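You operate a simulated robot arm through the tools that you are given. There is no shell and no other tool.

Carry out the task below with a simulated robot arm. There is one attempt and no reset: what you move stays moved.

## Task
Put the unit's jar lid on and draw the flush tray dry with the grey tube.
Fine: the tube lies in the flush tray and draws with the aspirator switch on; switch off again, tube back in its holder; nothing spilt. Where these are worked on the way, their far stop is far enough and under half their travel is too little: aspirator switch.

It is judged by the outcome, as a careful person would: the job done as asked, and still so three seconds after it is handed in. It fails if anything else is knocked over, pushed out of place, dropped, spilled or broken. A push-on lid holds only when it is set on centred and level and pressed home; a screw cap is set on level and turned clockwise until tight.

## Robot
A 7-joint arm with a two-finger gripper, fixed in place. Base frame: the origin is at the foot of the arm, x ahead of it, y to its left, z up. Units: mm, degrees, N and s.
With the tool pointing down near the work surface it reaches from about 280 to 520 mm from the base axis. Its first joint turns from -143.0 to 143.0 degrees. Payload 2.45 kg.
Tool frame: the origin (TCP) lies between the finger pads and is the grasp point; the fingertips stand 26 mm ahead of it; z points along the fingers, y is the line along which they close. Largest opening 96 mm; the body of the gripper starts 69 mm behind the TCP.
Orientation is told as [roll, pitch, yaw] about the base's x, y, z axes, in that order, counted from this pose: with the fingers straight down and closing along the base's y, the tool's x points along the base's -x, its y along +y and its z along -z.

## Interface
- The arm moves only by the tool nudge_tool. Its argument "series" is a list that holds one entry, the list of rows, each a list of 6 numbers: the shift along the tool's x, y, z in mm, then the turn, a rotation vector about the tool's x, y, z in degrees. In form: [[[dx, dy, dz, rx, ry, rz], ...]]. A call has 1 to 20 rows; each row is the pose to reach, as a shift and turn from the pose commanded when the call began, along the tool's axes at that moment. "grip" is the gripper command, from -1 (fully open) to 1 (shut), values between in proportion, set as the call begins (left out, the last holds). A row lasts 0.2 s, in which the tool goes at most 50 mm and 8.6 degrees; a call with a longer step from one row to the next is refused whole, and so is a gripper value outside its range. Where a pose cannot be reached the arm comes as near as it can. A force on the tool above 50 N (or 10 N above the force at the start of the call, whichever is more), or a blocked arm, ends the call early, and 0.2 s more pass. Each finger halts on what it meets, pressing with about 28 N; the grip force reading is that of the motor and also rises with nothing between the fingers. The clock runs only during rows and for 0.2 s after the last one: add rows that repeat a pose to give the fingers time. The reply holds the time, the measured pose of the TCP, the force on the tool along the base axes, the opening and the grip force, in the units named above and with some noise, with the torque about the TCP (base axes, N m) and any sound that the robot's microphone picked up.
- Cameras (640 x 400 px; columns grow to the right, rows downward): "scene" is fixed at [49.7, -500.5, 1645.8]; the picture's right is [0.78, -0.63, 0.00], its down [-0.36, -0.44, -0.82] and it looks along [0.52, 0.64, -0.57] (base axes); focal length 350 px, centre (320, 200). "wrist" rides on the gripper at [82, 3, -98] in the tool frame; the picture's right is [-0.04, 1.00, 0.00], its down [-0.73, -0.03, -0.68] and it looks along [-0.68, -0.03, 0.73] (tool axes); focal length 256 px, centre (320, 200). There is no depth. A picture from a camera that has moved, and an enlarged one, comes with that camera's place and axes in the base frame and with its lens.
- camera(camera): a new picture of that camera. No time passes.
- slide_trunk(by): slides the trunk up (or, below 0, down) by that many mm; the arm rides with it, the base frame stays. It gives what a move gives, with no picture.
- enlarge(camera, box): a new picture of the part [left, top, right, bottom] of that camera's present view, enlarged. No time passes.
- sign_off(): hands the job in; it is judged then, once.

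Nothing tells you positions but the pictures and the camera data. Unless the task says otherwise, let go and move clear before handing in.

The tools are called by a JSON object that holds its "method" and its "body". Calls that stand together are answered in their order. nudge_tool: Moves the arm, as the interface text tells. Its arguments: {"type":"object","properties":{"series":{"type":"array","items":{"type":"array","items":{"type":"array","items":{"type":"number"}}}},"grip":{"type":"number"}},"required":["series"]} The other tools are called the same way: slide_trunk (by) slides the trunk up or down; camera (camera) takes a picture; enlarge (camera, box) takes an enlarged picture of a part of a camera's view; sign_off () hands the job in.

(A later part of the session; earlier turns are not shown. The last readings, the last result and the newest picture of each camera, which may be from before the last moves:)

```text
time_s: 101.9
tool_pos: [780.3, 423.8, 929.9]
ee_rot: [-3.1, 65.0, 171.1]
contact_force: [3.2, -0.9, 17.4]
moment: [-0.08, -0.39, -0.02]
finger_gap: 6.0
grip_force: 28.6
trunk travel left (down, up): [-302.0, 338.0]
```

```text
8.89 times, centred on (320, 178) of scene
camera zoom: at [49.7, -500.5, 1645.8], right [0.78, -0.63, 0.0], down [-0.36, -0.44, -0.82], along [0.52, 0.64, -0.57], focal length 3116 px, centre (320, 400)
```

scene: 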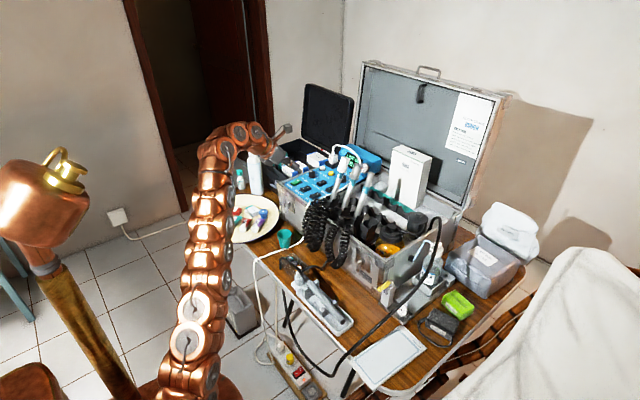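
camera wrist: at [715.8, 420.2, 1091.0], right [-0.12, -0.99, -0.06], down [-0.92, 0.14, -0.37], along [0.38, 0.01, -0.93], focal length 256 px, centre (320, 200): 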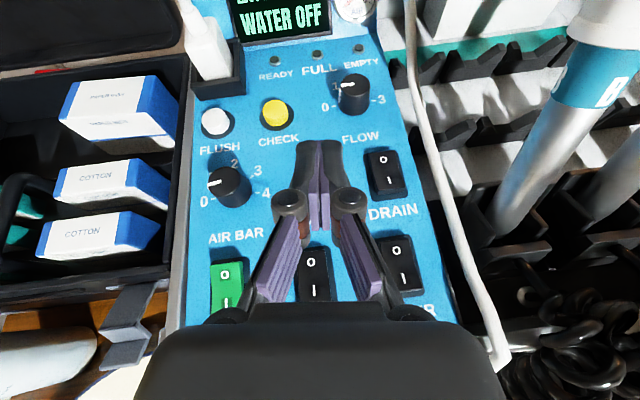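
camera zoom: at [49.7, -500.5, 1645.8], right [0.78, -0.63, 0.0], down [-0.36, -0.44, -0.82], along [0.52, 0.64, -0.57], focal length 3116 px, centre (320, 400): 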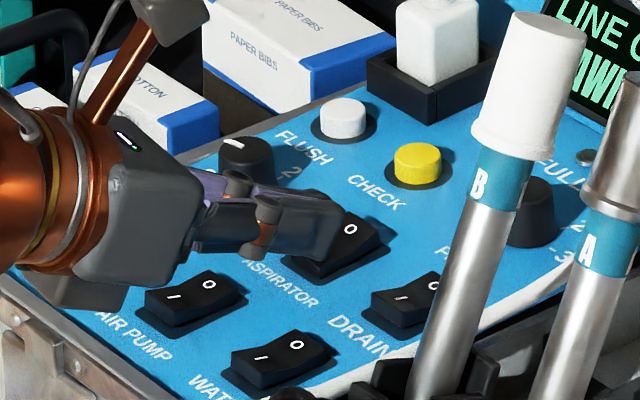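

The switch has flipped (O side raised) and the display changed. Backing up a bit and reading the display and the tray.

{"method": "nudge_tool", "body": {"series": [[[9, 0, -4.3, 0, 0, 0], [27, 0, -12.8, 0, 0, 0], [45, 0, -21, 0, 0, 0]]]}}

{"method": "enlarge", "body": {"camera": "scene", "box": [295, 140, 385, 205]}}

{"method": "camera", "body": {"camera": "wrist"}}

{"method": "enlarge", "body": {"camera": "scene", "box": [290, 260, 362, 335]}}

```text
time_s: 102.7
tool_pos: [779.4, 423.0, 974.0]
ee_rot: [-2.5, 64.5, 171.6]
contact_force: [1.5, 0.4, 0.3]
moment: [-0.01, 0.01, 0.02]
finger_gap: 0.2
grip_force: 28.7
trunk travel left (down, up): [-302.0, 338.0]
```

```text
6.15 times, centred on (340, 172) of scene
camera zoom: at [49.7, -500.5, 1645.8], right [0.78, -0.63, 0.0], down [-0.36, -0.44, -0.82], along [0.52, 0.64, -0.57], focal length 2157 px, centre (197, 369)
```

zoom: 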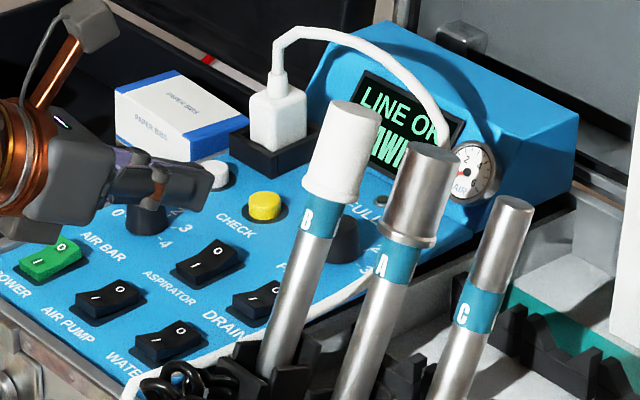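

```text
taken
camera wrist: at [725.3, 423.5, 1089.6], right [-0.12, -0.99, -0.06], down [-0.92, 0.14, -0.37], along [0.38, 0.0, -0.93], focal length 256 px, centre (320, 200)
```

wrist: 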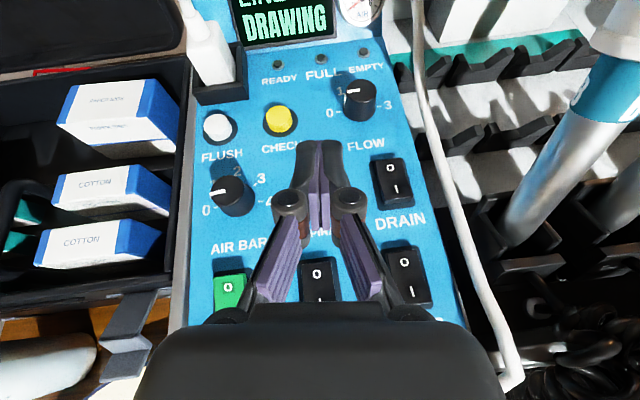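

```text
5.33 times, centred on (326, 298) of scene
camera zoom: at [49.7, -500.5, 1645.8], right [0.78, -0.63, 0.0], down [-0.36, -0.44, -0.82], along [0.52, 0.64, -0.57], focal length 1869 px, centre (288, -320)
```

zoom: 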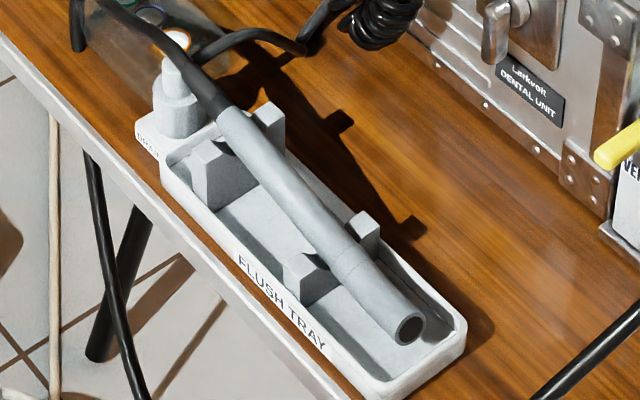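

The display reads "DRAWING" — the aspirator is on and the tube is drawing. I'll wait in place and watch the display.

{"method": "nudge_tool", "body": {"series": [[[0, 0, 0, 0, 0, 0], [0, 0, 0, 0, 0, 0], [0, 0, 0, 0, 0, 0], [0, 0, 0, 0, 0, 0], [0, 0, 0, 0, 0, 0], [0, 0, 0, 0, 0, 0], [0, 0, 0, 0, 0, 0], [0, 0, 0, 0, 0, 0], [0, 0, 0, 0, 0, 0], [0, 0, 0, 0, 0, 0], [0, 0, 0, 0, 0, 0], [0, 0, 0, 0, 0, 0], [0, 0, 0, 0, 0, 0], [0, 0, 0, 0, 0, 0], [0, 0, 0, 0, 0, 0], [0, 0, 0, 0, 0, 0], [0, 0, 0, 0, 0, 0], [0, 0, 0, 0, 0, 0], [0, 0, 0, 0, 0, 0], [0, 0, 0, 0, 0, 0]]]}}

{"method": "enlarge", "body": {"camera": "wrist", "box": [200, 0, 400, 120]}}

{"method": "enlarge", "body": {"camera": "scene", "box": [312, 275, 360, 335]}}

```text
time_s: 106.9
tool_pos: [778.6, 421.4, 975.8]
ee_rot: [-2.7, 64.6, 171.4]
contact_force: [0.4, -0.5, 0.1]
moment: [-0.04, 0.01, 0.02]
finger_gap: 0.0
grip_force: 28.5
trunk travel left (down, up): [-302.0, 338.0]
```

```text
3.20 times, centred on (300, 60) of wrist
camera zoom: at [724.9, 423.3, 1090.7], right [-0.12, -0.99, -0.06], down [-0.92, 0.14, -0.37], along [0.38, 0.01, -0.93], focal length 819 px, centre (384, 648)
```

zoom: 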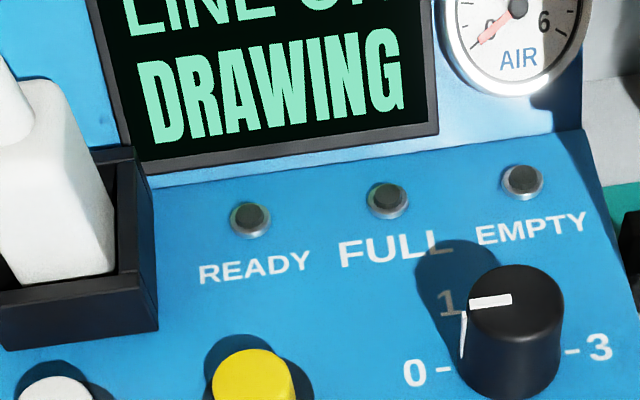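

```text
6.67 times, centred on (336, 305) of scene
camera zoom: at [49.7, -500.5, 1645.8], right [0.78, -0.63, 0.0], down [-0.36, -0.44, -0.82], along [0.52, 0.64, -0.57], focal length 2337 px, centre (213, -500)
```

zoom: 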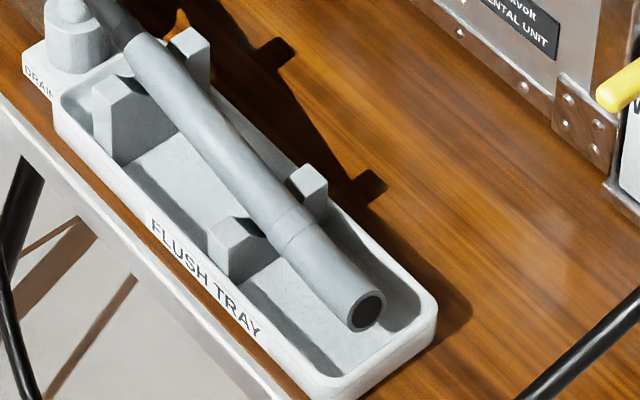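

Still drawing, with no warning lamp. I'll keep waiting and also keep an eye on the jar level.

{"method": "nudge_tool", "body": {"series": [[[0, 0, 0, 0, 0, 0], [0, 0, 0, 0, 0, 0], [0, 0, 0, 0, 0, 0], [0, 0, 0, 0, 0, 0], [0, 0, 0, 0, 0, 0], [0, 0, 0, 0, 0, 0], [0, 0, 0, 0, 0, 0], [0, 0, 0, 0, 0, 0], [0, 0, 0, 0, 0, 0], [0, 0, 0, 0, 0, 0], [0, 0, 0, 0, 0, 0], [0, 0, 0, 0, 0, 0], [0, 0, 0, 0, 0, 0], [0, 0, 0, 0, 0, 0], [0, 0, 0, 0, 0, 0], [0, 0, 0, 0, 0, 0], [0, 0, 0, 0, 0, 0], [0, 0, 0, 0, 0, 0], [0, 0, 0, 0, 0, 0], [0, 0, 0, 0, 0, 0]]]}}

{"method": "enlarge", "body": {"camera": "wrist", "box": [200, 0, 400, 120]}}

{"method": "enlarge", "body": {"camera": "scene", "box": [370, 215, 420, 260]}}

```text
time_s: 111.1
tool_pos: [778.3, 422.0, 976.0]
ee_rot: [-2.7, 64.5, 171.4]
contact_force: [-0.1, -0.5, 0.7]
moment: [-0.02, 0.01, 0.02]
finger_gap: 0.0
grip_force: 28.3
trunk travel left (down, up): [-302.0, 338.0]
```

```text
3.20 times, centred on (300, 60) of wrist
camera zoom: at [724.9, 423.3, 1090.7], right [-0.12, -0.99, -0.06], down [-0.92, 0.14, -0.37], along [0.38, 0.01, -0.93], focal length 819 px, centre (384, 648)
```

zoom: 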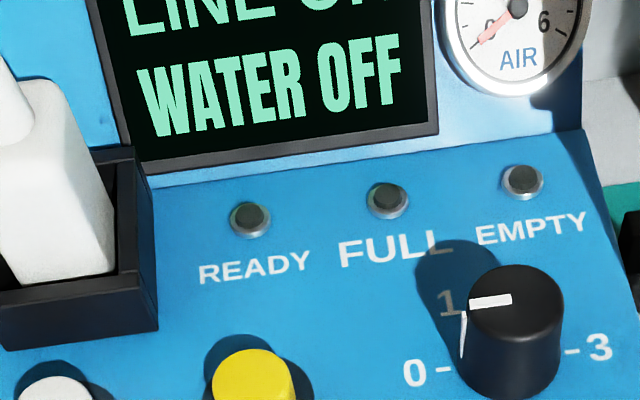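

```text
8.89 times, centred on (395, 238) of scene
camera zoom: at [49.7, -500.5, 1645.8], right [0.78, -0.63, 0.0], down [-0.36, -0.44, -0.82], along [0.52, 0.64, -0.57], focal length 3116 px, centre (-347, -133)
```

zoom: 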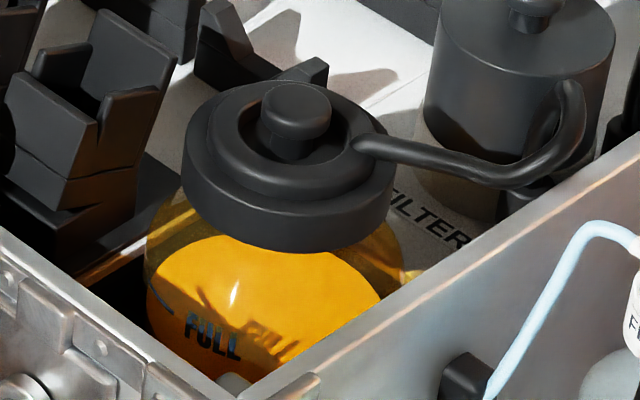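

The display returned to "WATER OFF", so drawing has finished — the tray is dry. Now I'll move over the far ("O") half of the switch to turn it off.

{"method": "nudge_tool", "body": {"series": [[[0.6, -2, 9, 0, 0, 0], [1.2, -4, 18, 0, 0, 0], [1.9, -5.7, 27.3, 0, 0, 0], [1.9, -5.7, 27.3, 0, 0, 0]]]}}

{"method": "enlarge", "body": {"camera": "scene", "box": [295, 155, 345, 200]}}

{"method": "enlarge", "body": {"camera": "wrist", "box": [230, 100, 410, 260]}}

```text
time_s: 112.1
tool_pos: [800.2, 424.1, 961.1]
ee_rot: [-2.7, 64.7, 171.4]
contact_force: [-0.1, 0.1, -0.1]
moment: [0.01, 0.02, 0.01]
finger_gap: 0.0
grip_force: 28.8
out of reach, approached as far as the arm can: row 3, 4
trunk travel left (down, up): [-302.0, 338.0]
```

```text
8.89 times, centred on (320, 178) of scene
camera zoom: at [49.7, -500.5, 1645.8], right [0.78, -0.63, 0.0], down [-0.36, -0.44, -0.82], along [0.52, 0.64, -0.57], focal length 3116 px, centre (320, 400)
```

zoom: 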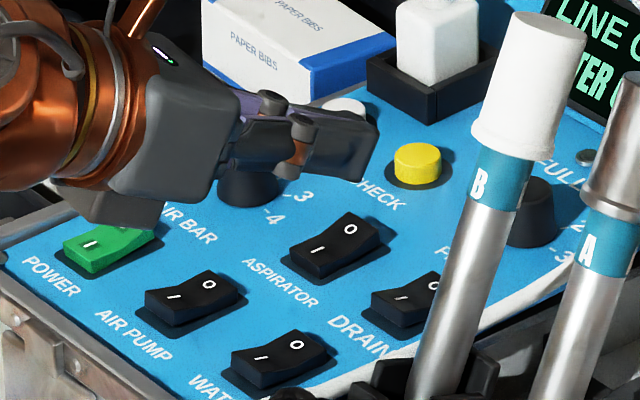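

```text
2.50 times, centred on (320, 180) of wrist
camera zoom: at [745.9, 424.9, 1076.4], right [-0.12, -0.99, -0.06], down [-0.92, 0.14, -0.37], along [0.38, 0.01, -0.93], focal length 640 px, centre (320, 250)
```

zoom: 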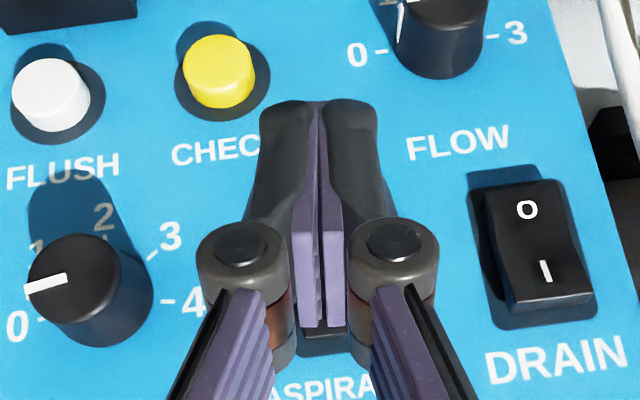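

Over the O half. Lowering toward it, with a few millimetres more forward.

{"method": "nudge_tool", "body": {"series": [[[-5.5, -0.2, 4.1, 0, 0, 0], [-11, -0.4, 8.1, 0, 0, 0], [-16.4, -0.6, 12.2, 0, 0, 0], [-16.4, -0.6, 12.2, 0, 0, 0]]]}}

{"method": "enlarge", "body": {"camera": "scene", "box": [295, 155, 345, 200]}}

```text
time_s: 113.1
tool_pos: [805.4, 423.6, 941.5]
ee_rot: [-2.8, 64.7, 171.2]
contact_force: [0.5, 0.0, -0.4]
moment: [0.01, 0.02, 0.01]
finger_gap: 0.2
grip_force: 28.1
trunk travel left (down, up): [-302.0, 338.0]
```

```text
8.89 times, centred on (320, 178) of scene
camera zoom: at [49.7, -500.5, 1645.8], right [0.78, -0.63, 0.0], down [-0.36, -0.44, -0.82], along [0.52, 0.64, -0.57], focal length 3116 px, centre (320, 400)
```

zoom: 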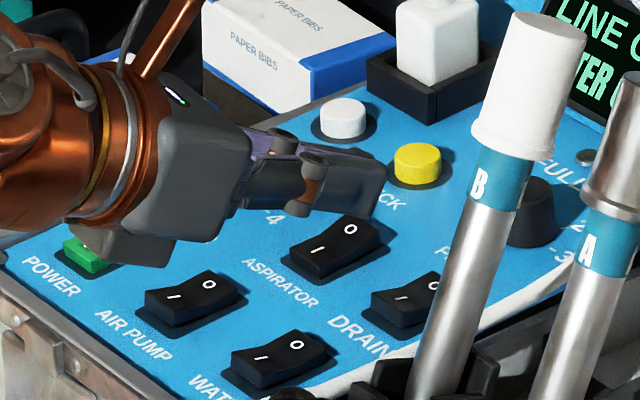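

{"method": "nudge_tool", "body": {"series": [[[-2.3, 0, 1.1, 0, 0, 0], [-4.5, 0, 2.1, 0, 0, 0], [-7.2, 0, 3.4, 0, 0, 0], [-7.2, 0, 3.4, 0, 0, 0]]]}}

```text
time_s: 114.1
tool_pos: [802.6, 423.0, 931.2]
ee_rot: [-2.7, 64.7, 171.3]
contact_force: [0.3, 0.0, 1.3]
moment: [0.01, -0.05, 0.0]
finger_gap: 0.0
grip_force: 28.7
trunk travel left (down, up): [-302.0, 338.0]
```

{"method": "nudge_tool", "body": {"series": [[[-1.8, 0, 0.9, 0, 0, 0], [-3.6, 0, 1.7, 0, 0, 0], [-3.6, 0, 1.7, 0, 0, 0]]]}}

{"method": "enlarge", "body": {"camera": "scene", "box": [295, 155, 345, 200]}}

```text
time_s: 114.9
tool_pos: [804.3, 421.4, 929.8]
ee_rot: [-2.9, 64.8, 171.2]
contact_force: [0.5, -2.2, 4.7]
moment: [-0.09, -0.1, -0.06]
finger_gap: 0.0
grip_force: 29.0
trunk travel left (down, up): [-302.0, 338.0]
```

```text
8.89 times, centred on (320, 178) of scene
camera zoom: at [49.7, -500.5, 1645.8], right [0.78, -0.63, 0.0], down [-0.36, -0.44, -0.82], along [0.52, 0.64, -0.57], focal length 3116 px, centre (320, 400)
```

zoom: 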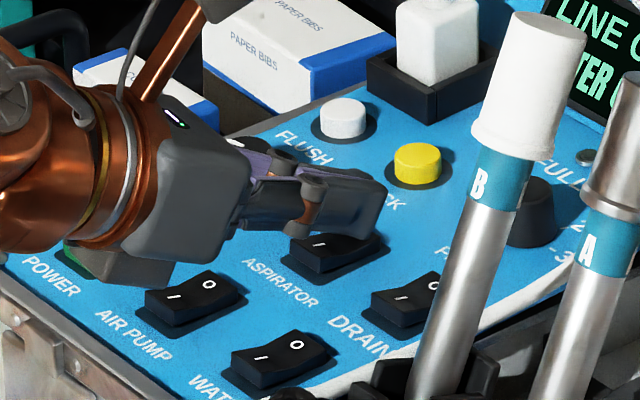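

The rocker is moving back; pressing a little more to reach its stop.

{"method": "nudge_tool", "body": {"series": [[[-1.4, 0, 0.6, 0, 0, 0], [-2.7, 0, 1.3, 0, 0, 0], [-2.7, 0, 1.3, 0, 0, 0]]]}}

{"method": "enlarge", "body": {"camera": "scene", "box": [295, 155, 345, 200]}}

```text
time_s: 115.7
tool_pos: [804.6, 423.4, 930.6]
ee_rot: [-3.0, 64.9, 171.2]
contact_force: [11.3, 0.1, 24.7]
moment: [-0.13, -0.71, 0.04]
finger_gap: 5.9
grip_force: 28.5
trunk travel left (down, up): [-302.0, 338.0]
```

```text
8.89 times, centred on (320, 178) of scene
camera zoom: at [49.7, -500.5, 1645.8], right [0.78, -0.63, 0.0], down [-0.36, -0.44, -0.82], along [0.52, 0.64, -0.57], focal length 3116 px, centre (320, 400)
```

zoom: 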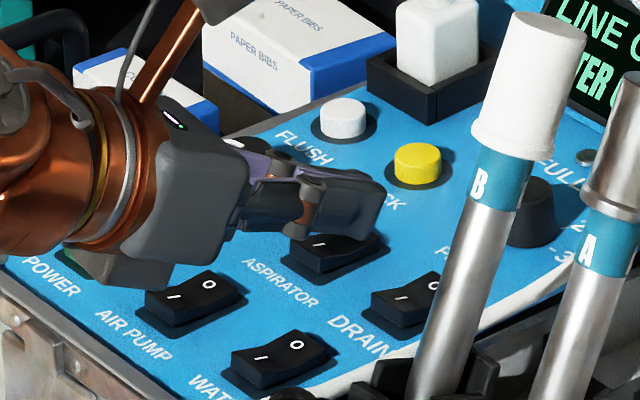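

Pressed to the stop (25 N). Backing off and checking the switch position.

{"method": "nudge_tool", "body": {"series": [[[9, 0, -4.3, 0, 0, 0], [27, 0, -12.8, 0, 0, 0], [45, 0, -21, 0, 0, 0], [58, -2, -60, 0, 0, 0], [58, -2, -60, 0, 0, 0]]]}}

{"method": "enlarge", "body": {"camera": "scene", "box": [285, 140, 385, 205]}}

{"method": "camera", "body": {"camera": "wrist"}}

```text
time_s: 116.9
tool_pos: [774.2, 425.5, 999.9]
ee_rot: [-2.7, 64.7, 171.4]
contact_force: [-0.1, 0.6, 0.2]
moment: [-0.02, 0.01, 0.01]
finger_gap: 0.0
grip_force: 28.5
out of reach, approached as far as the arm can: row 3, 4, 5
trunk travel left (down, up): [-302.0, 338.0]
```

```text
6.15 times, centred on (335, 172) of scene
camera zoom: at [49.7, -500.5, 1645.8], right [0.78, -0.63, 0.0], down [-0.36, -0.44, -0.82], along [0.52, 0.64, -0.57], focal length 2157 px, centre (228, 369)
```

zoom: 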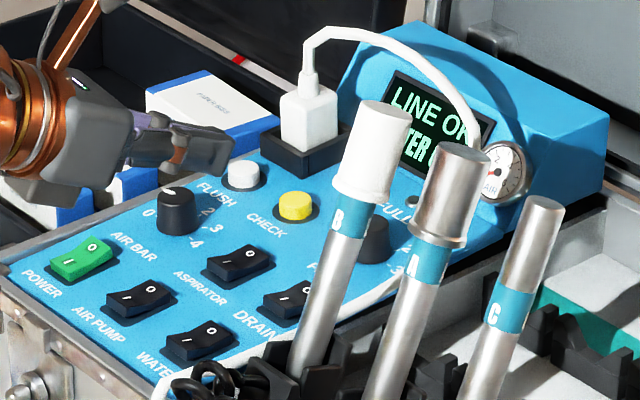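

```text
taken
camera wrist: at [719.4, 426.3, 1115.7], right [-0.12, -0.99, -0.06], down [-0.92, 0.14, -0.37], along [0.38, 0.01, -0.93], focal length 256 px, centre (320, 200)
```

wrist: 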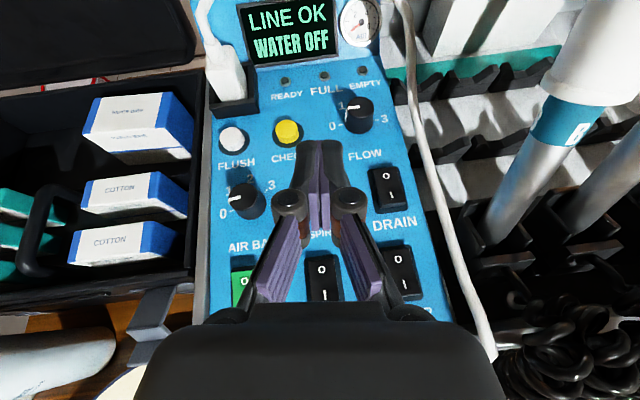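

The switch is back off (matches the other off switches). I'll check the tray visually for remaining water.

{"method": "enlarge", "body": {"camera": "scene", "box": [312, 290, 358, 335]}}

{"method": "enlarge", "body": {"camera": "scene", "box": [292, 262, 332, 302]}}

{"method": "camera", "body": {"camera": "scene"}}

```text
8.89 times, centred on (335, 312) of scene
camera zoom: at [49.7, -500.5, 1645.8], right [0.78, -0.63, 0.0], down [-0.36, -0.44, -0.82], along [0.52, 0.64, -0.57], focal length 3116 px, centre (187, -800)
```

zoom: 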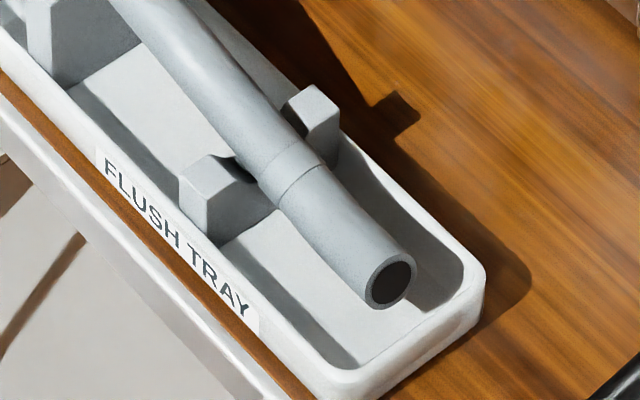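

```text
10.00 times, centred on (312, 282) of scene
camera zoom: at [49.7, -500.5, 1645.8], right [0.78, -0.63, 0.0], down [-0.36, -0.44, -0.82], along [0.52, 0.64, -0.57], focal length 3505 px, centre (400, -620)
```

zoom: 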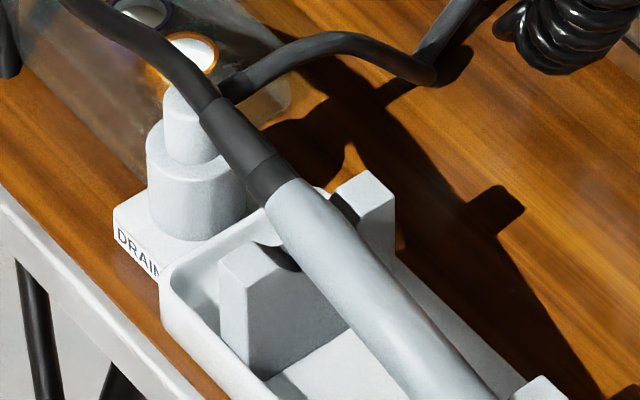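

```text
taken
```

scene: 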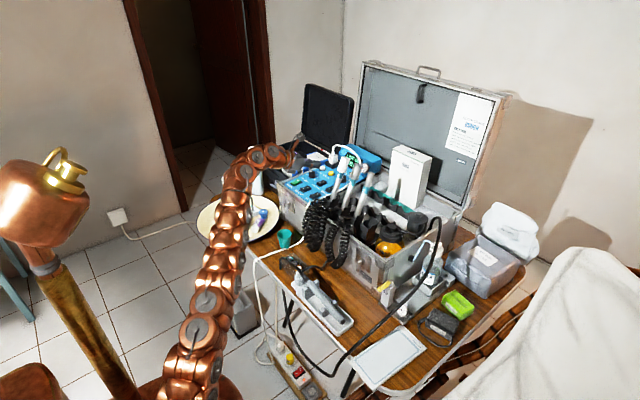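

The tray looks dry. Now returning for the tube: retreating from the panel along the way I came.

{"method": "nudge_tool", "body": {"series": [[[5, 8, -28, 0, -2, 0], [5, 20, -56, 0, -6, 0], [3, 32, -84, 0, -10, 0], [1, 43, -112, 0, -15, 0], [0, 54.6, -140.8, 0, -19, 0], [0, 54.6, -140.8, 0, -19, 0]]]}}

{"method": "camera", "body": {"camera": "scene"}}

```text
time_s: 118.3
tool_pos: [638.7, 384.5, 1061.2]
ee_rot: [-1.7, 45.6, 172.6]
contact_force: [-0.2, -0.4, -0.6]
moment: [0.03, 0.01, 0.01]
finger_gap: 0.0
grip_force: 29.1
trunk travel left (down, up): [-302.0, 338.0]
```

```text
taken
```

scene: 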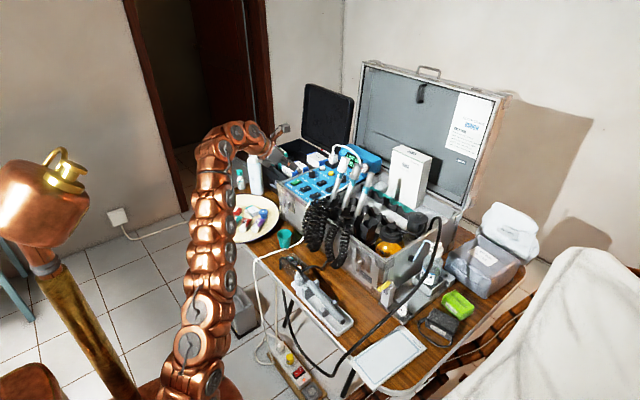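

{"method": "nudge_tool", "body": {"series": [[[-19, 27, -2, 0, -2, 0], [-39, 53, -4, 0, -4, 0], [-58, 80, -5, 0, -6, 0], [-78, 106, -7, 0, -8, 0], [-97, 133, -9, 0, -10, 0], [-117, 160, -10.5, 0, -12, 0], [-117, 160, -10.5, 0, -12, 0]]]}}

{"method": "camera", "body": {"camera": "scene"}}

```text
time_s: 119.9
tool_pos: [533.1, 233.6, 980.1]
ee_rot: [-1.4, 33.7, 173.2]
contact_force: [0.9, -0.8, -0.4]
moment: [0.02, -0.01, 0.0]
finger_gap: 0.0
grip_force: 28.5
trunk travel left (down, up): [-302.0, 338.0]
```

```text
taken
```

scene: 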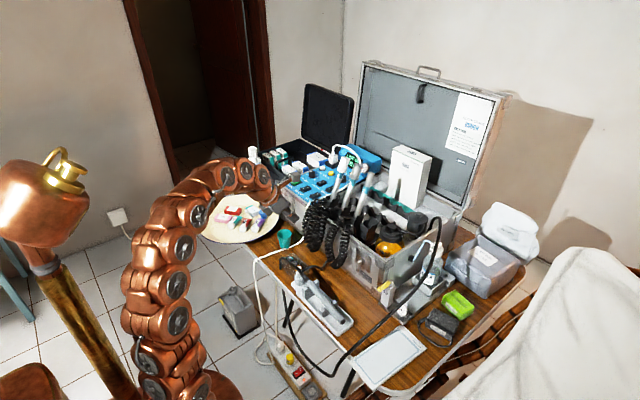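

{"method": "nudge_tool", "body": {"series": [[[-8, 28, 2, 0, -7, 0], [-16, 55, 4, 0, -14, 0], [-23, 83, 6, 0, -21, 0], [-31, 110, 8, 0, -28, 0], [-39, 138, 10, 0, -33.7, 0], [-39, 138, 10, 0, -33.7, 0]]]}}

{"method": "nudge_tool", "body": {"series": [[[0, 0, 0, 0, 0, 8.4], [0, 0, 0, 0, 0, 16.8], [0, 0, 0, 0, 0, 25.2], [0, 0, 0, 0, 0, 33.6], [0, 0, 0, 0, 0, 42], [0, 0, 0, 0, 0, 50.4], [0, 0, 0, 0, 0, 58.8], [0, 0, 0, 0, 0, 67.2], [0, 0, 0, 0, 0, 75.6], [0, 0, 0, 0, 0, 83], [0, 0, 0, 0, 0, 83]]]}}

{"method": "camera", "body": {"camera": "scene"}}

```text
time_s: 121.3
tool_pos: [494.8, 103.3, 951.0]
ee_rot: [-1.2, -0.1, 173.8]
contact_force: [0.1, -0.2, 0.0]
moment: [-0.02, 0.0, 0.0]
finger_gap: 0.0
grip_force: 27.9
trunk travel left (down, up): [-302.0, 338.0]
```

```text
time_s: 123.7
tool_pos: [493.0, 102.3, 946.8]
ee_rot: [-0.2, -1.2, 90.7]
contact_force: [-0.1, -0.1, 0.0]
moment: [0.02, 0.02, 0.02]
finger_gap: 0.1
grip_force: 28.4
trunk travel left (down, up): [-302.0, 338.0]
```

```text
taken
```

scene: 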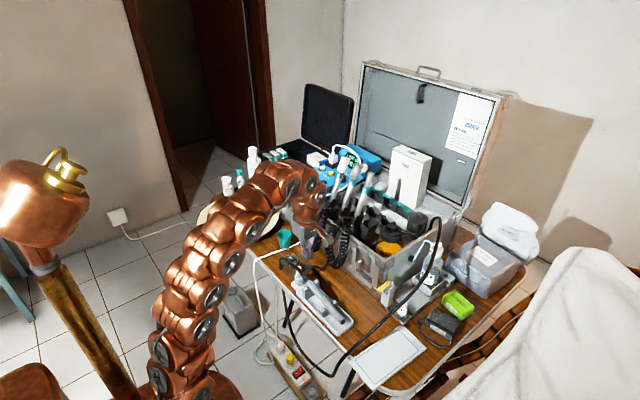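

Lined up again. Moving back to the pose directly above the tube, fingers open to ~29 mm.

{"method": "nudge_tool", "body": {"series": [[[13, -5.6, 21, 0, -3.5, 0], [25, -11, 42, 0, -7, 0], [38, -17, 63, 0, -10.5, 0], [50.7, -22.4, 85, 0, -13.8, 0.8], [50.7, -22.4, 85, 0, -13.8, 0.8]]], "grip": 0.4}}

{"method": "camera", "body": {"camera": "wrist"}}

{"method": "enlarge", "body": {"camera": "scene", "box": [290, 250, 362, 335]}}

```text
time_s: 124.9
tool_pos: [518.3, 55.9, 862.4]
ee_rot: [-0.1, -14.9, 90.0]
contact_force: [0.0, -0.2, 0.3]
moment: [-0.03, -0.02, 0.0]
finger_gap: 29.1
grip_force: 0.1
trunk travel left (down, up): [-302.0, 338.0]
```

```text
taken
camera wrist: at [515.6, -47.3, 935.8], right [-1.0, 0.04, 0.01], down [0.03, 0.53, 0.85], along [0.03, 0.84, -0.53], focal length 256 px, centre (320, 200)
```

wrist: 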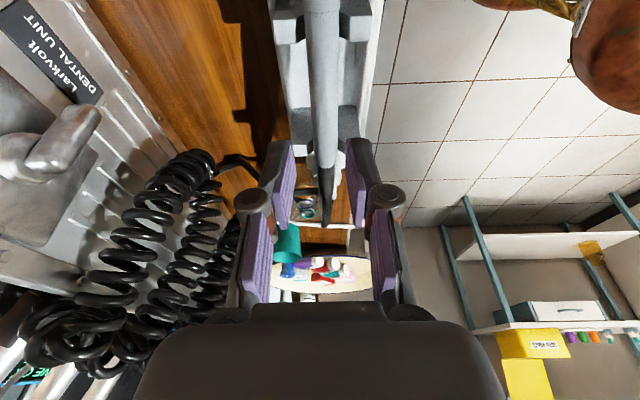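

```text
4.71 times, centred on (326, 292) of scene
camera zoom: at [49.7, -500.5, 1645.8], right [0.78, -0.63, 0.0], down [-0.36, -0.44, -0.82], along [0.52, 0.64, -0.57], focal length 1649 px, centre (292, -235)
```

zoom: 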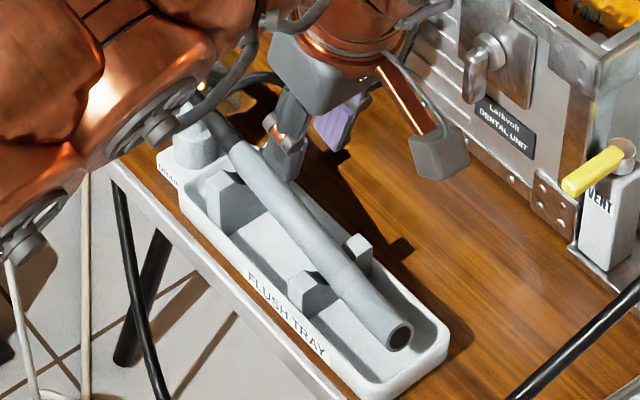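

The hand is 2–3 mm off from before, and the arm's elbow looks lower than last time. Let me check the arm's clearance to the table before lowering.

{"method": "camera", "body": {"camera": "scene"}}

{"method": "enlarge", "body": {"camera": "scene", "box": [130, 150, 350, 400]}}

```text
taken
```

scene: 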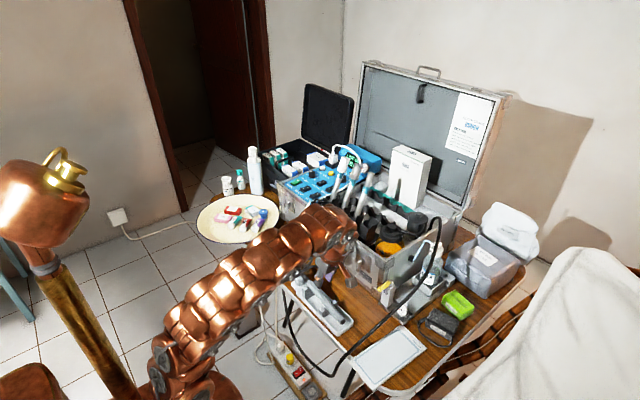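

```text
1.60 times, centred on (240, 275) of scene
camera zoom: at [49.7, -500.5, 1645.8], right [0.78, -0.63, 0.0], down [-0.36, -0.44, -0.82], along [0.52, 0.64, -0.57], focal length 561 px, centre (448, 80)
```

zoom: 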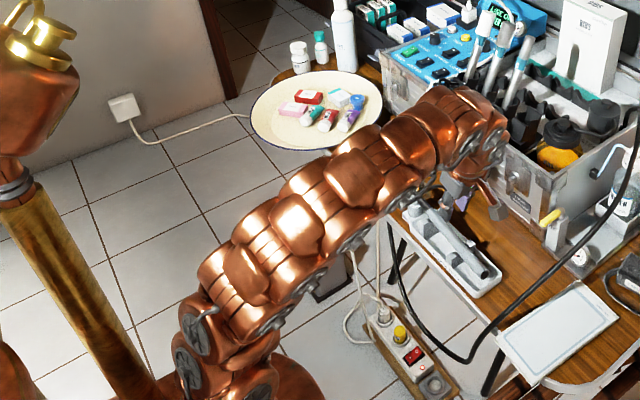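

The forearm stays well above the table. I'll zoom to align the fingers precisely with the tube.

{"method": "enlarge", "body": {"camera": "wrist", "box": [250, 0, 390, 240]}}

```text
1.67 times, centred on (320, 120) of wrist
camera zoom: at [515.6, -47.3, 935.8], right [-1.0, 0.04, 0.01], down [0.03, 0.53, 0.85], along [0.03, 0.84, -0.53], focal length 427 px, centre (320, 333)
```

zoom: 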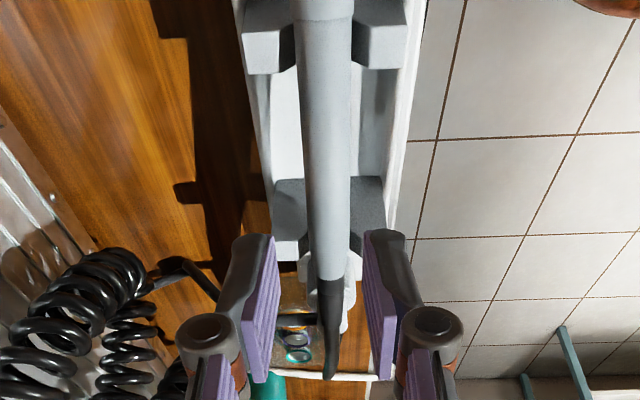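

Shifting 3 mm in -x and 2.6 mm in -y, then lowering with the trunk.

{"method": "nudge_tool", "body": {"series": [[[1.2, 1.5, -0.3, 0, 0, 0], [2.5, 3, -0.7, 0, 0, 0], [2.5, 3, -0.7, 0, 0, 0]]]}}

{"method": "slide_trunk", "body": {"by": -65}}

{"method": "enlarge", "body": {"camera": "wrist", "box": [240, 0, 400, 240]}}

{"method": "enlarge", "body": {"camera": "scene", "box": [296, 262, 356, 330]}}

```text
time_s: 125.7
tool_pos: [514.9, 52.3, 862.0]
ee_rot: [-0.1, -15.0, 90.0]
contact_force: [0.0, -0.2, 0.5]
moment: [-0.01, -0.01, -0.03]
finger_gap: 28.8
grip_force: 0.0
trunk travel left (down, up): [-302.0, 338.0]
```

```text
time_s: 126.8
tool_pos: [514.9, 52.7, 795.9]
ee_rot: [-0.1, -15.0, 90.0]
contact_force: [-0.2, 0.3, -0.7]
moment: [-0.01, -0.02, 0.03]
finger_gap: 28.9
grip_force: 0.0
trunk travel left (down, up): [-237.0, 403.0]
```

```text
1.67 times, centred on (320, 120) of wrist
camera zoom: at [511.7, -51.2, 870.4], right [-1.0, 0.04, 0.01], down [0.03, 0.53, 0.85], along [0.03, 0.84, -0.53], focal length 427 px, centre (320, 333)
```

zoom: 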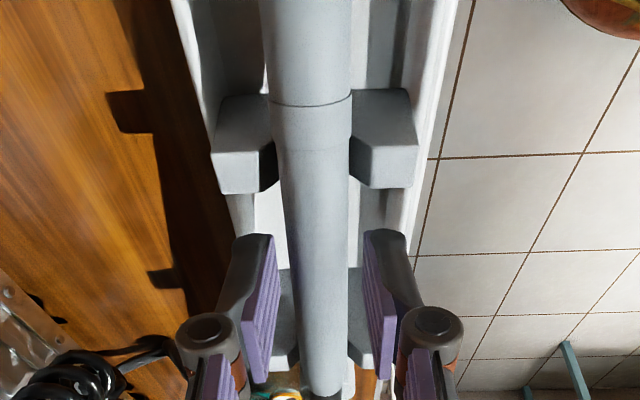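

```text
5.88 times, centred on (326, 296) of scene
camera zoom: at [49.7, -500.5, 1645.8], right [0.78, -0.63, 0.0], down [-0.36, -0.44, -0.82], along [0.52, 0.64, -0.57], focal length 2062 px, centre (285, -365)
```

zoom: 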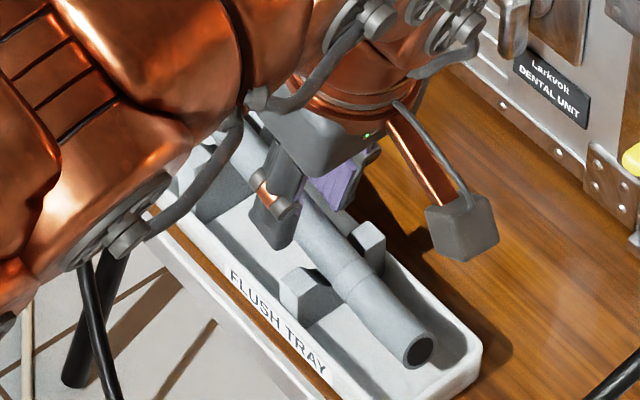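

Fingers straddle the tube nicely. Lowering the last 35 mm with the trunk.

{"method": "slide_trunk", "body": {"by": -30}}

{"method": "enlarge", "body": {"camera": "wrist", "box": [240, 0, 400, 240]}}

```text
time_s: 127.5
tool_pos: [515.8, 52.6, 766.6]
ee_rot: [-0.2, -15.1, 90.0]
contact_force: [-0.2, -0.3, 0.4]
moment: [0.04, 0.02, -0.01]
finger_gap: 28.8
grip_force: 0.0
trunk travel left (down, up): [-207.0, 433.0]
```

```text
1.67 times, centred on (320, 120) of wrist
camera zoom: at [511.7, -51.2, 840.4], right [-1.0, 0.04, 0.01], down [0.03, 0.53, 0.85], along [0.03, 0.84, -0.53], focal length 427 px, centre (320, 333)
```

zoom: 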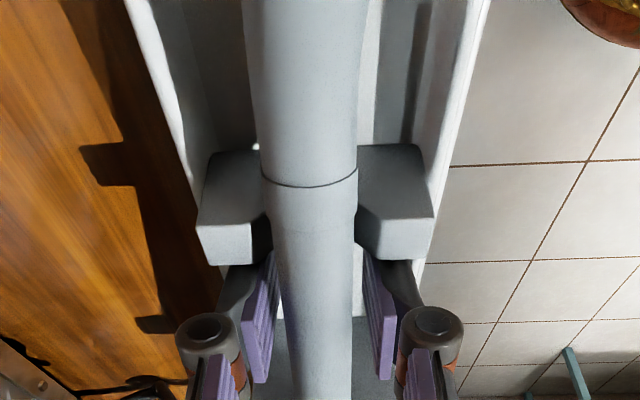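

{"method": "slide_trunk", "body": {"by": -6}}

{"method": "nudge_tool", "body": {"series": [[[0, 0, 0, 0, 0, 0], [0, 0, 0, 0, 0, 0], [0, 0, 0, 0, 0, 0]]], "grip": 1}}

{"method": "enlarge", "body": {"camera": "wrist", "box": [240, 0, 400, 240]}}

```text
time_s: 128.1
tool_pos: [515.0, 52.8, 760.5]
ee_rot: [-0.1, -15.0, 90.0]
contact_force: [0.7, 0.0, 0.9]
moment: [-0.02, -0.01, 0.0]
finger_gap: 28.8
grip_force: 0.0
trunk travel left (down, up): [-201.0, 439.0]
```

```text
time_s: 128.9
tool_pos: [515.4, 51.7, 761.0]
ee_rot: [-0.1, -15.0, 90.0]
contact_force: [0.2, 0.1, 0.8]
moment: [0.0, -0.01, 0.02]
finger_gap: 17.9
grip_force: 27.9
trunk travel left (down, up): [-201.0, 439.0]
```

```text
1.67 times, centred on (320, 120) of wrist
camera zoom: at [511.7, -51.2, 834.4], right [-1.0, 0.04, 0.01], down [0.03, 0.53, 0.85], along [0.03, 0.84, -0.53], focal length 427 px, centre (320, 333)
```

zoom: 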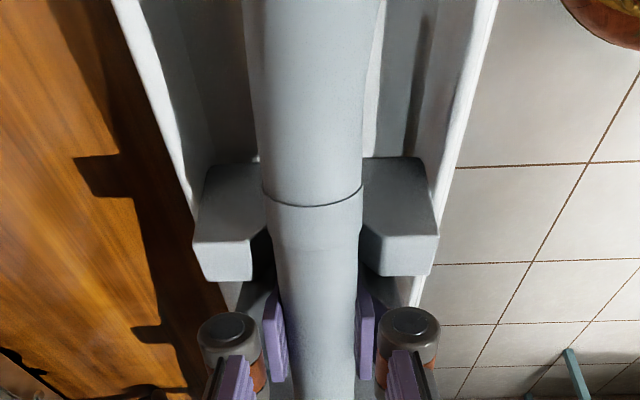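

Tube regripped at the same place (17.9 mm). Lifting it out of the cradles with the trunk.

{"method": "slide_trunk", "body": {"by": 69}}

{"method": "enlarge", "body": {"camera": "scene", "box": [285, 250, 360, 335]}}

```text
time_s: 129.9
tool_pos: [514.3, 52.1, 829.4]
ee_rot: [-0.2, -15.0, 90.0]
contact_force: [-0.4, -0.3, -0.1]
moment: [-0.01, -0.04, 0.0]
finger_gap: 18.0
grip_force: 28.5
trunk travel left (down, up): [-270.0, 370.0]
```

```text
4.71 times, centred on (322, 292) of scene
camera zoom: at [49.7, -500.5, 1645.8], right [0.78, -0.63, 0.0], down [-0.36, -0.44, -0.82], along [0.52, 0.64, -0.57], focal length 1649 px, centre (308, -235)
```

zoom: 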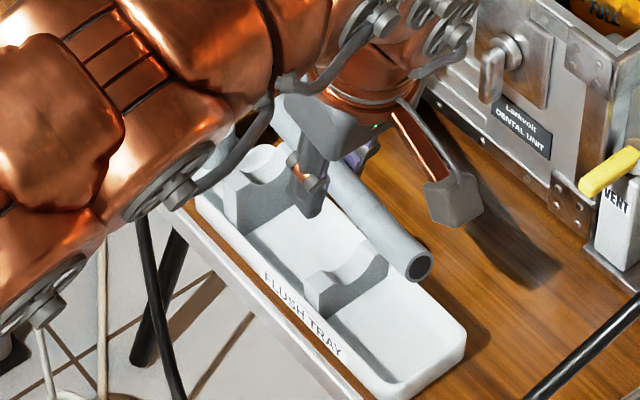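

Raising further and levelling the tool.

{"method": "nudge_tool", "body": {"series": [[[-10, 0, -20, 0, 2, 0], [-20, 0, -40, 0, 5, 0], [-30, 0, -61, 0, 8, 0], [-39, 0, -81, 0, 12, 0], [-39, 0, -81, 0, 12, 0]]]}}

{"method": "camera", "body": {"camera": "scene"}}

```text
time_s: 131.1
tool_pos: [515.8, 68.7, 920.2]
ee_rot: [-0.1, -2.8, 89.9]
contact_force: [0.1, 0.0, -0.3]
moment: [-0.01, -0.02, 0.0]
finger_gap: 17.6
grip_force: 28.2
trunk travel left (down, up): [-270.0, 370.0]
```

```text
taken
```

scene: 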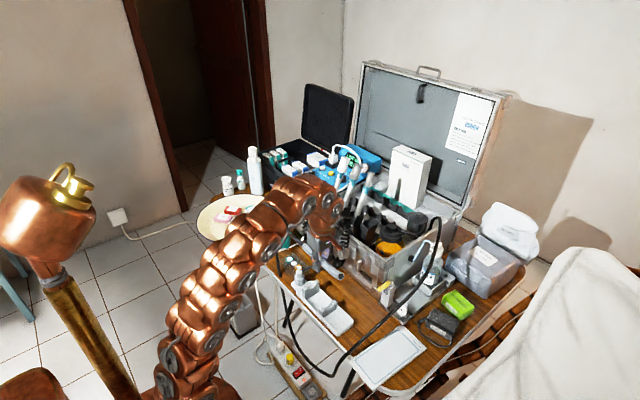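

{"method": "nudge_tool", "body": {"series": [[[22, 12, -21, 0, 0, 0], [44, 24, -42, 0, 1, 0], [66, 36, -63, 0, 2.8, 0], [66, 36, -63, 0, 2.8, 0]]]}}

{"method": "nudge_tool", "body": {"series": [[[0, 0, 0, 0, 0, 8.4], [0, 0, 0, 0, 0, 16.8], [0, 0, 0, 0, 0, 25.2], [0, 0, 0, 0, 0, 33.6], [0, 0, 0, 0, 0, 42], [0, 0, 0, 0, 0, 50.4], [0, 0, 0, 0, 0, 58.8], [0, 0, 0, 0, 0, 67.2], [0, 0, 0, 0, 0, 75.6], [0, 0, 0, 0, 0, 84], [0, 0, 0, 0, 0, 90], [0, 0, 0, 0, 0, 90]]]}}

```text
time_s: 132.1
tool_pos: [478.1, 1.4, 979.1]
ee_rot: [-0.1, -0.1, 90.1]
contact_force: [-1.0, -0.5, -0.8]
moment: [-0.01, -0.01, 0.0]
finger_gap: 17.7
grip_force: 27.8
trunk travel left (down, up): [-270.0, 370.0]
```

```text
time_s: 134.7
tool_pos: [479.4, -0.1, 976.4]
ee_rot: [0.2, -0.2, -0.1]
contact_force: [0.4, 0.6, 0.2]
moment: [0.0, 0.0, 0.01]
finger_gap: 18.2
grip_force: 28.0
trunk travel left (down, up): [-270.0, 370.0]
```

{"method": "nudge_tool", "body": {"series": [[[0, 0, 0, 0, 0, 8.4], [0, 0, 0, 0, 0, 16.8], [0, 0, 0, 0, 0, 25.2], [0, 0, 0, 0, 0, 33.6], [0, 0, 0, 0, 0, 42], [0, 0, 0, 0, 0, 50.4], [0, 0, 0, 0, 0, 58.8], [0, 0, 0, 0, 0, 67.2], [0, 0, 0, 0, 0, 75.6], [0, 0, 0, 0, 0, 84], [0, 0, 0, 0, 0, 90], [0, 0, 0, 0, 0, 90]]]}}

{"method": "nudge_tool", "body": {"series": [[[0, 0, 0, 0, 0, 8.4], [0, 0, 0, 0, 0, 16.8], [0, 0, 0, 0, 0, 25.2], [0, 0, 0, 0, 0, 33.6], [0, 0, 0, 0, 0, 42], [0, 0, 0, 0, 0, 50.4], [0, 0, 0, 0, 0, 58.8], [0, 0, 0, 0, 0, 67.2], [0, 0, 0, 0, 0, 75.6], [0, 0, 0, 0, 0, 84], [0, 0, 0, 0, 0, 90], [0, 0, 0, 0, 0, 90]]]}}

{"method": "camera", "body": {"camera": "scene"}}

{"method": "camera", "body": {"camera": "wrist"}}

```text
time_s: 137.3
tool_pos: [479.1, -0.5, 976.6]
ee_rot: [0.1, 0.3, -90.1]
contact_force: [0.3, -0.1, -0.9]
moment: [0.0, 0.02, 0.0]
finger_gap: 17.9
grip_force: 28.4
trunk travel left (down, up): [-270.0, 370.0]
```

```text
time_s: 139.9
tool_pos: [476.5, -2.8, 972.0]
ee_rot: [-0.2, 0.2, -180.0]
contact_force: [0.4, -0.3, -0.1]
moment: [-0.01, -0.01, 0.01]
finger_gap: 17.9
grip_force: 28.1
out of reach, approached as far as the arm can: row 11, 12
trunk travel left (down, up): [-270.0, 370.0]
```

```text
taken
```

scene: 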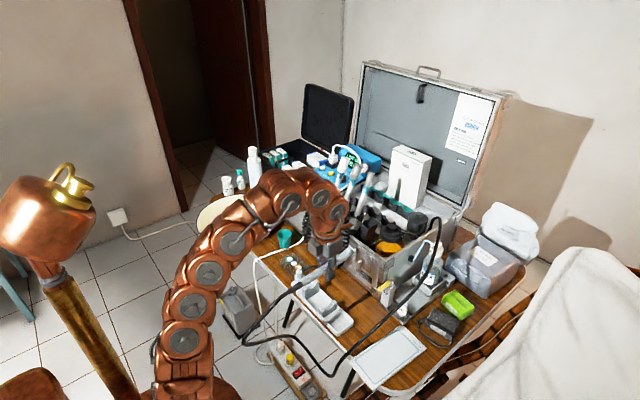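

```text
taken
camera wrist: at [558.1, -5.0, 1070.6], right [-0.04, -1.0, 0.0], down [-0.74, 0.03, 0.68], along [-0.68, 0.03, -0.74], focal length 256 px, centre (320, 200)
```

wrist: 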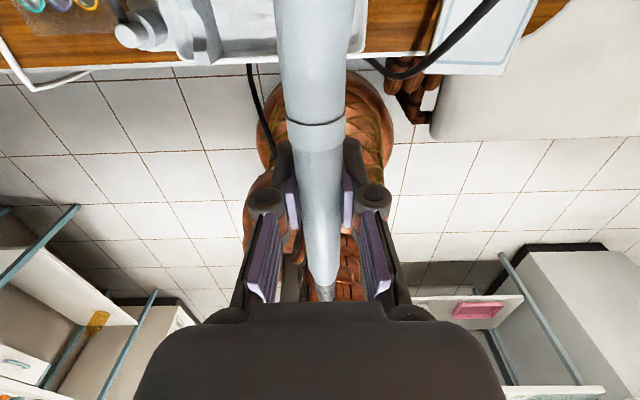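

Tube's tip points forward again. Now retracing the path toward the holder: first stage forward with a 20° tilt.

{"method": "nudge_tool", "body": {"series": [[[21, -13, -13, 0, 5, 0], [43, -26, -26, 0, 10, 0], [64, -40, -39, 0, 15, 0], [86, -53, -52, 0, 20, 0], [86, -53, -52, 0, 20, 0]]]}}

{"method": "nudge_tool", "body": {"series": [[[29, -13, 0, 0, 5, 0], [58, -26, -3, 0, 10, 0], [87, -39, -6, 0, 15, 0], [116, -52, -6, 0, 20, 0], [146, -60, -6, 0, 24, 0], [146, -60, -6, 0, 24, 0]]]}}

{"method": "camera", "body": {"camera": "scene"}}

```text
time_s: 141.1
tool_pos: [563.2, 52.7, 1022.5]
ee_rot: [-0.2, 20.2, -180.0]
contact_force: [0.5, 1.0, -0.2]
moment: [-0.09, -0.02, -0.02]
finger_gap: 17.7
grip_force: 27.4
trunk travel left (down, up): [-270.0, 370.0]
```

```text
time_s: 142.5
tool_pos: [698.5, 116.2, 1079.1]
ee_rot: [-0.1, 44.3, 179.8]
contact_force: [0.8, -0.7, -1.1]
moment: [0.0, 0.03, 0.02]
finger_gap: 17.7
grip_force: 28.1
trunk travel left (down, up): [-270.0, 370.0]
```

```text
taken
```

scene: 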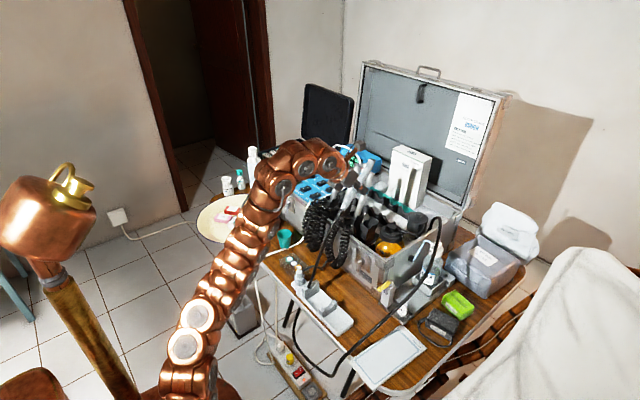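

On the reverse path exactly. Next: raise tilt to 67° and move above the holder.

{"method": "nudge_tool", "body": {"series": [[[20, 2.5, 7, 0, 5, 0], [45, 5, 12, 0, 11, 0], [70, 8, 20, 0, 17, 0], [90, 11, 28, 0, 23, 0], [100.5, 12.7, 35.2, 0, 23, 0], [100.5, 12.7, 35.2, 0, 23, 0]]]}}

{"method": "camera", "body": {"camera": "wrist"}}

{"method": "enlarge", "body": {"camera": "scene", "box": [330, 130, 430, 260]}}

```text
time_s: 143.9
tool_pos: [793.0, 100.5, 1125.0]
ee_rot: [-0.4, 67.1, 179.5]
contact_force: [-0.5, -0.1, -0.6]
moment: [0.0, 0.0, 0.03]
finger_gap: 17.8
grip_force: 27.9
trunk travel left (down, up): [-270.0, 370.0]
```

```text
taken
camera wrist: at [734.5, 96.7, 1238.0], right [-0.01, -1.0, -0.04], down [-0.91, 0.03, -0.41], along [0.41, 0.03, -0.91], focal length 256 px, centre (320, 200)
```

wrist: 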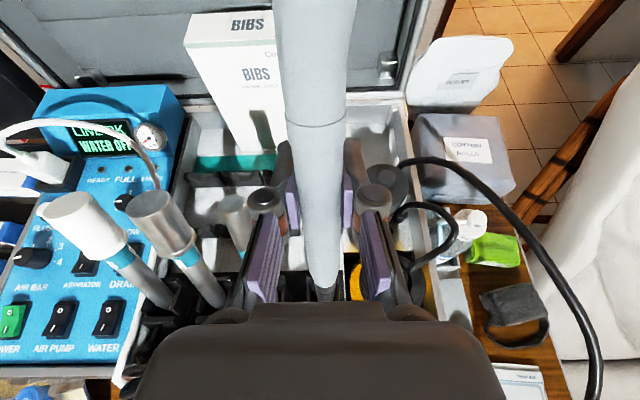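

```text
3.08 times, centred on (380, 195) of scene
camera zoom: at [49.7, -500.5, 1645.8], right [0.78, -0.63, 0.0], down [-0.36, -0.44, -0.82], along [0.52, 0.64, -0.57], focal length 1078 px, centre (135, 215)
```

zoom: 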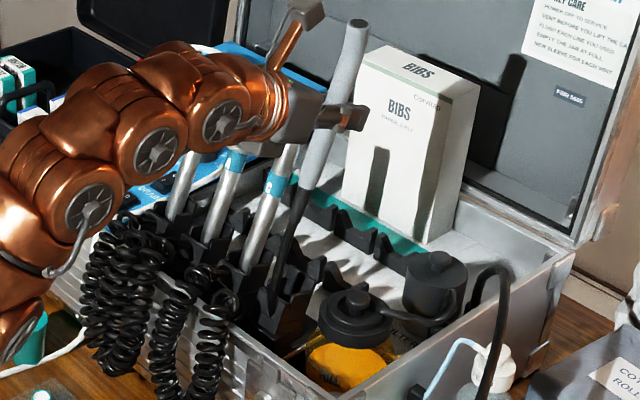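

I'm above the holder. There's a care notice in the case lid; I'll read it, and check the tube's alignment with its socket.

{"method": "enlarge", "body": {"camera": "scene", "box": [440, 85, 510, 165]}}

{"method": "enlarge", "body": {"camera": "scene", "box": [365, 150, 415, 250]}}

{"method": "enlarge", "body": {"camera": "wrist", "box": [220, 60, 420, 310]}}

```text
5.00 times, centred on (475, 125) of scene
camera zoom: at [49.7, -500.5, 1645.8], right [0.78, -0.63, 0.0], down [-0.36, -0.44, -0.82], along [0.52, 0.64, -0.57], focal length 1752 px, centre (-455, 575)
```

zoom: 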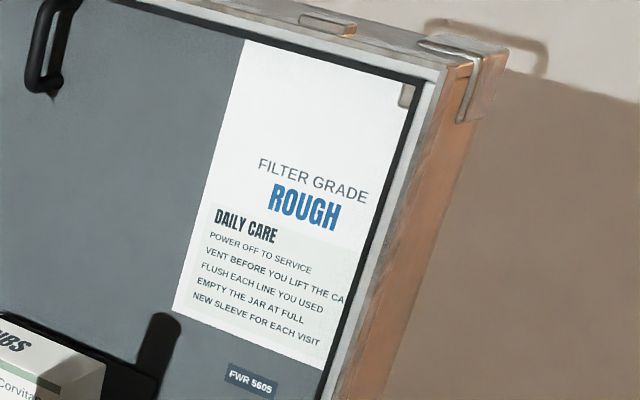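

```text
4.00 times, centred on (390, 200) of scene
camera zoom: at [49.7, -500.5, 1645.8], right [0.78, -0.63, 0.0], down [-0.36, -0.44, -0.82], along [0.52, 0.64, -0.57], focal length 1402 px, centre (40, 200)
```

zoom: 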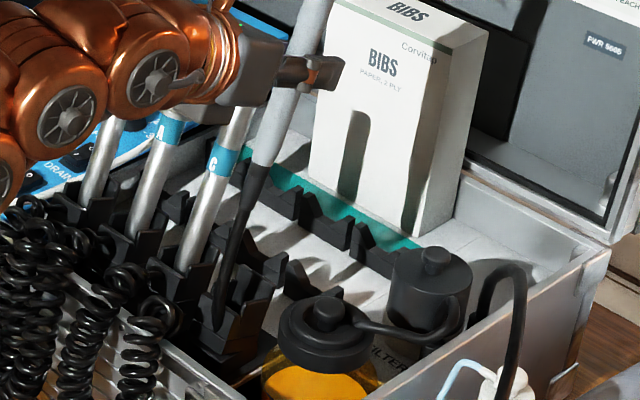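

```text
1.60 times, centred on (320, 185) of wrist
camera zoom: at [734.5, 96.7, 1238.0], right [-0.01, -1.0, -0.04], down [-0.91, 0.03, -0.41], along [0.41, 0.03, -0.91], focal length 410 px, centre (320, 224)
```

zoom: 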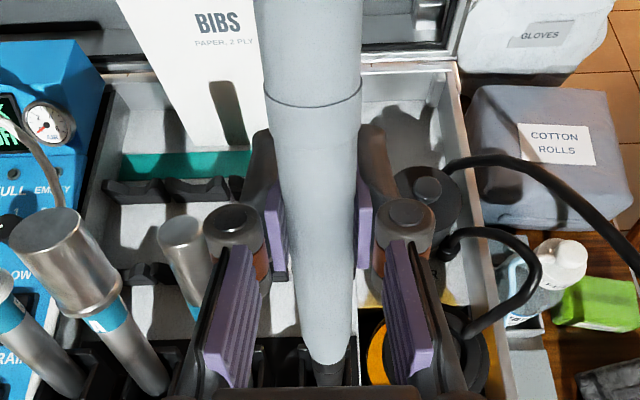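

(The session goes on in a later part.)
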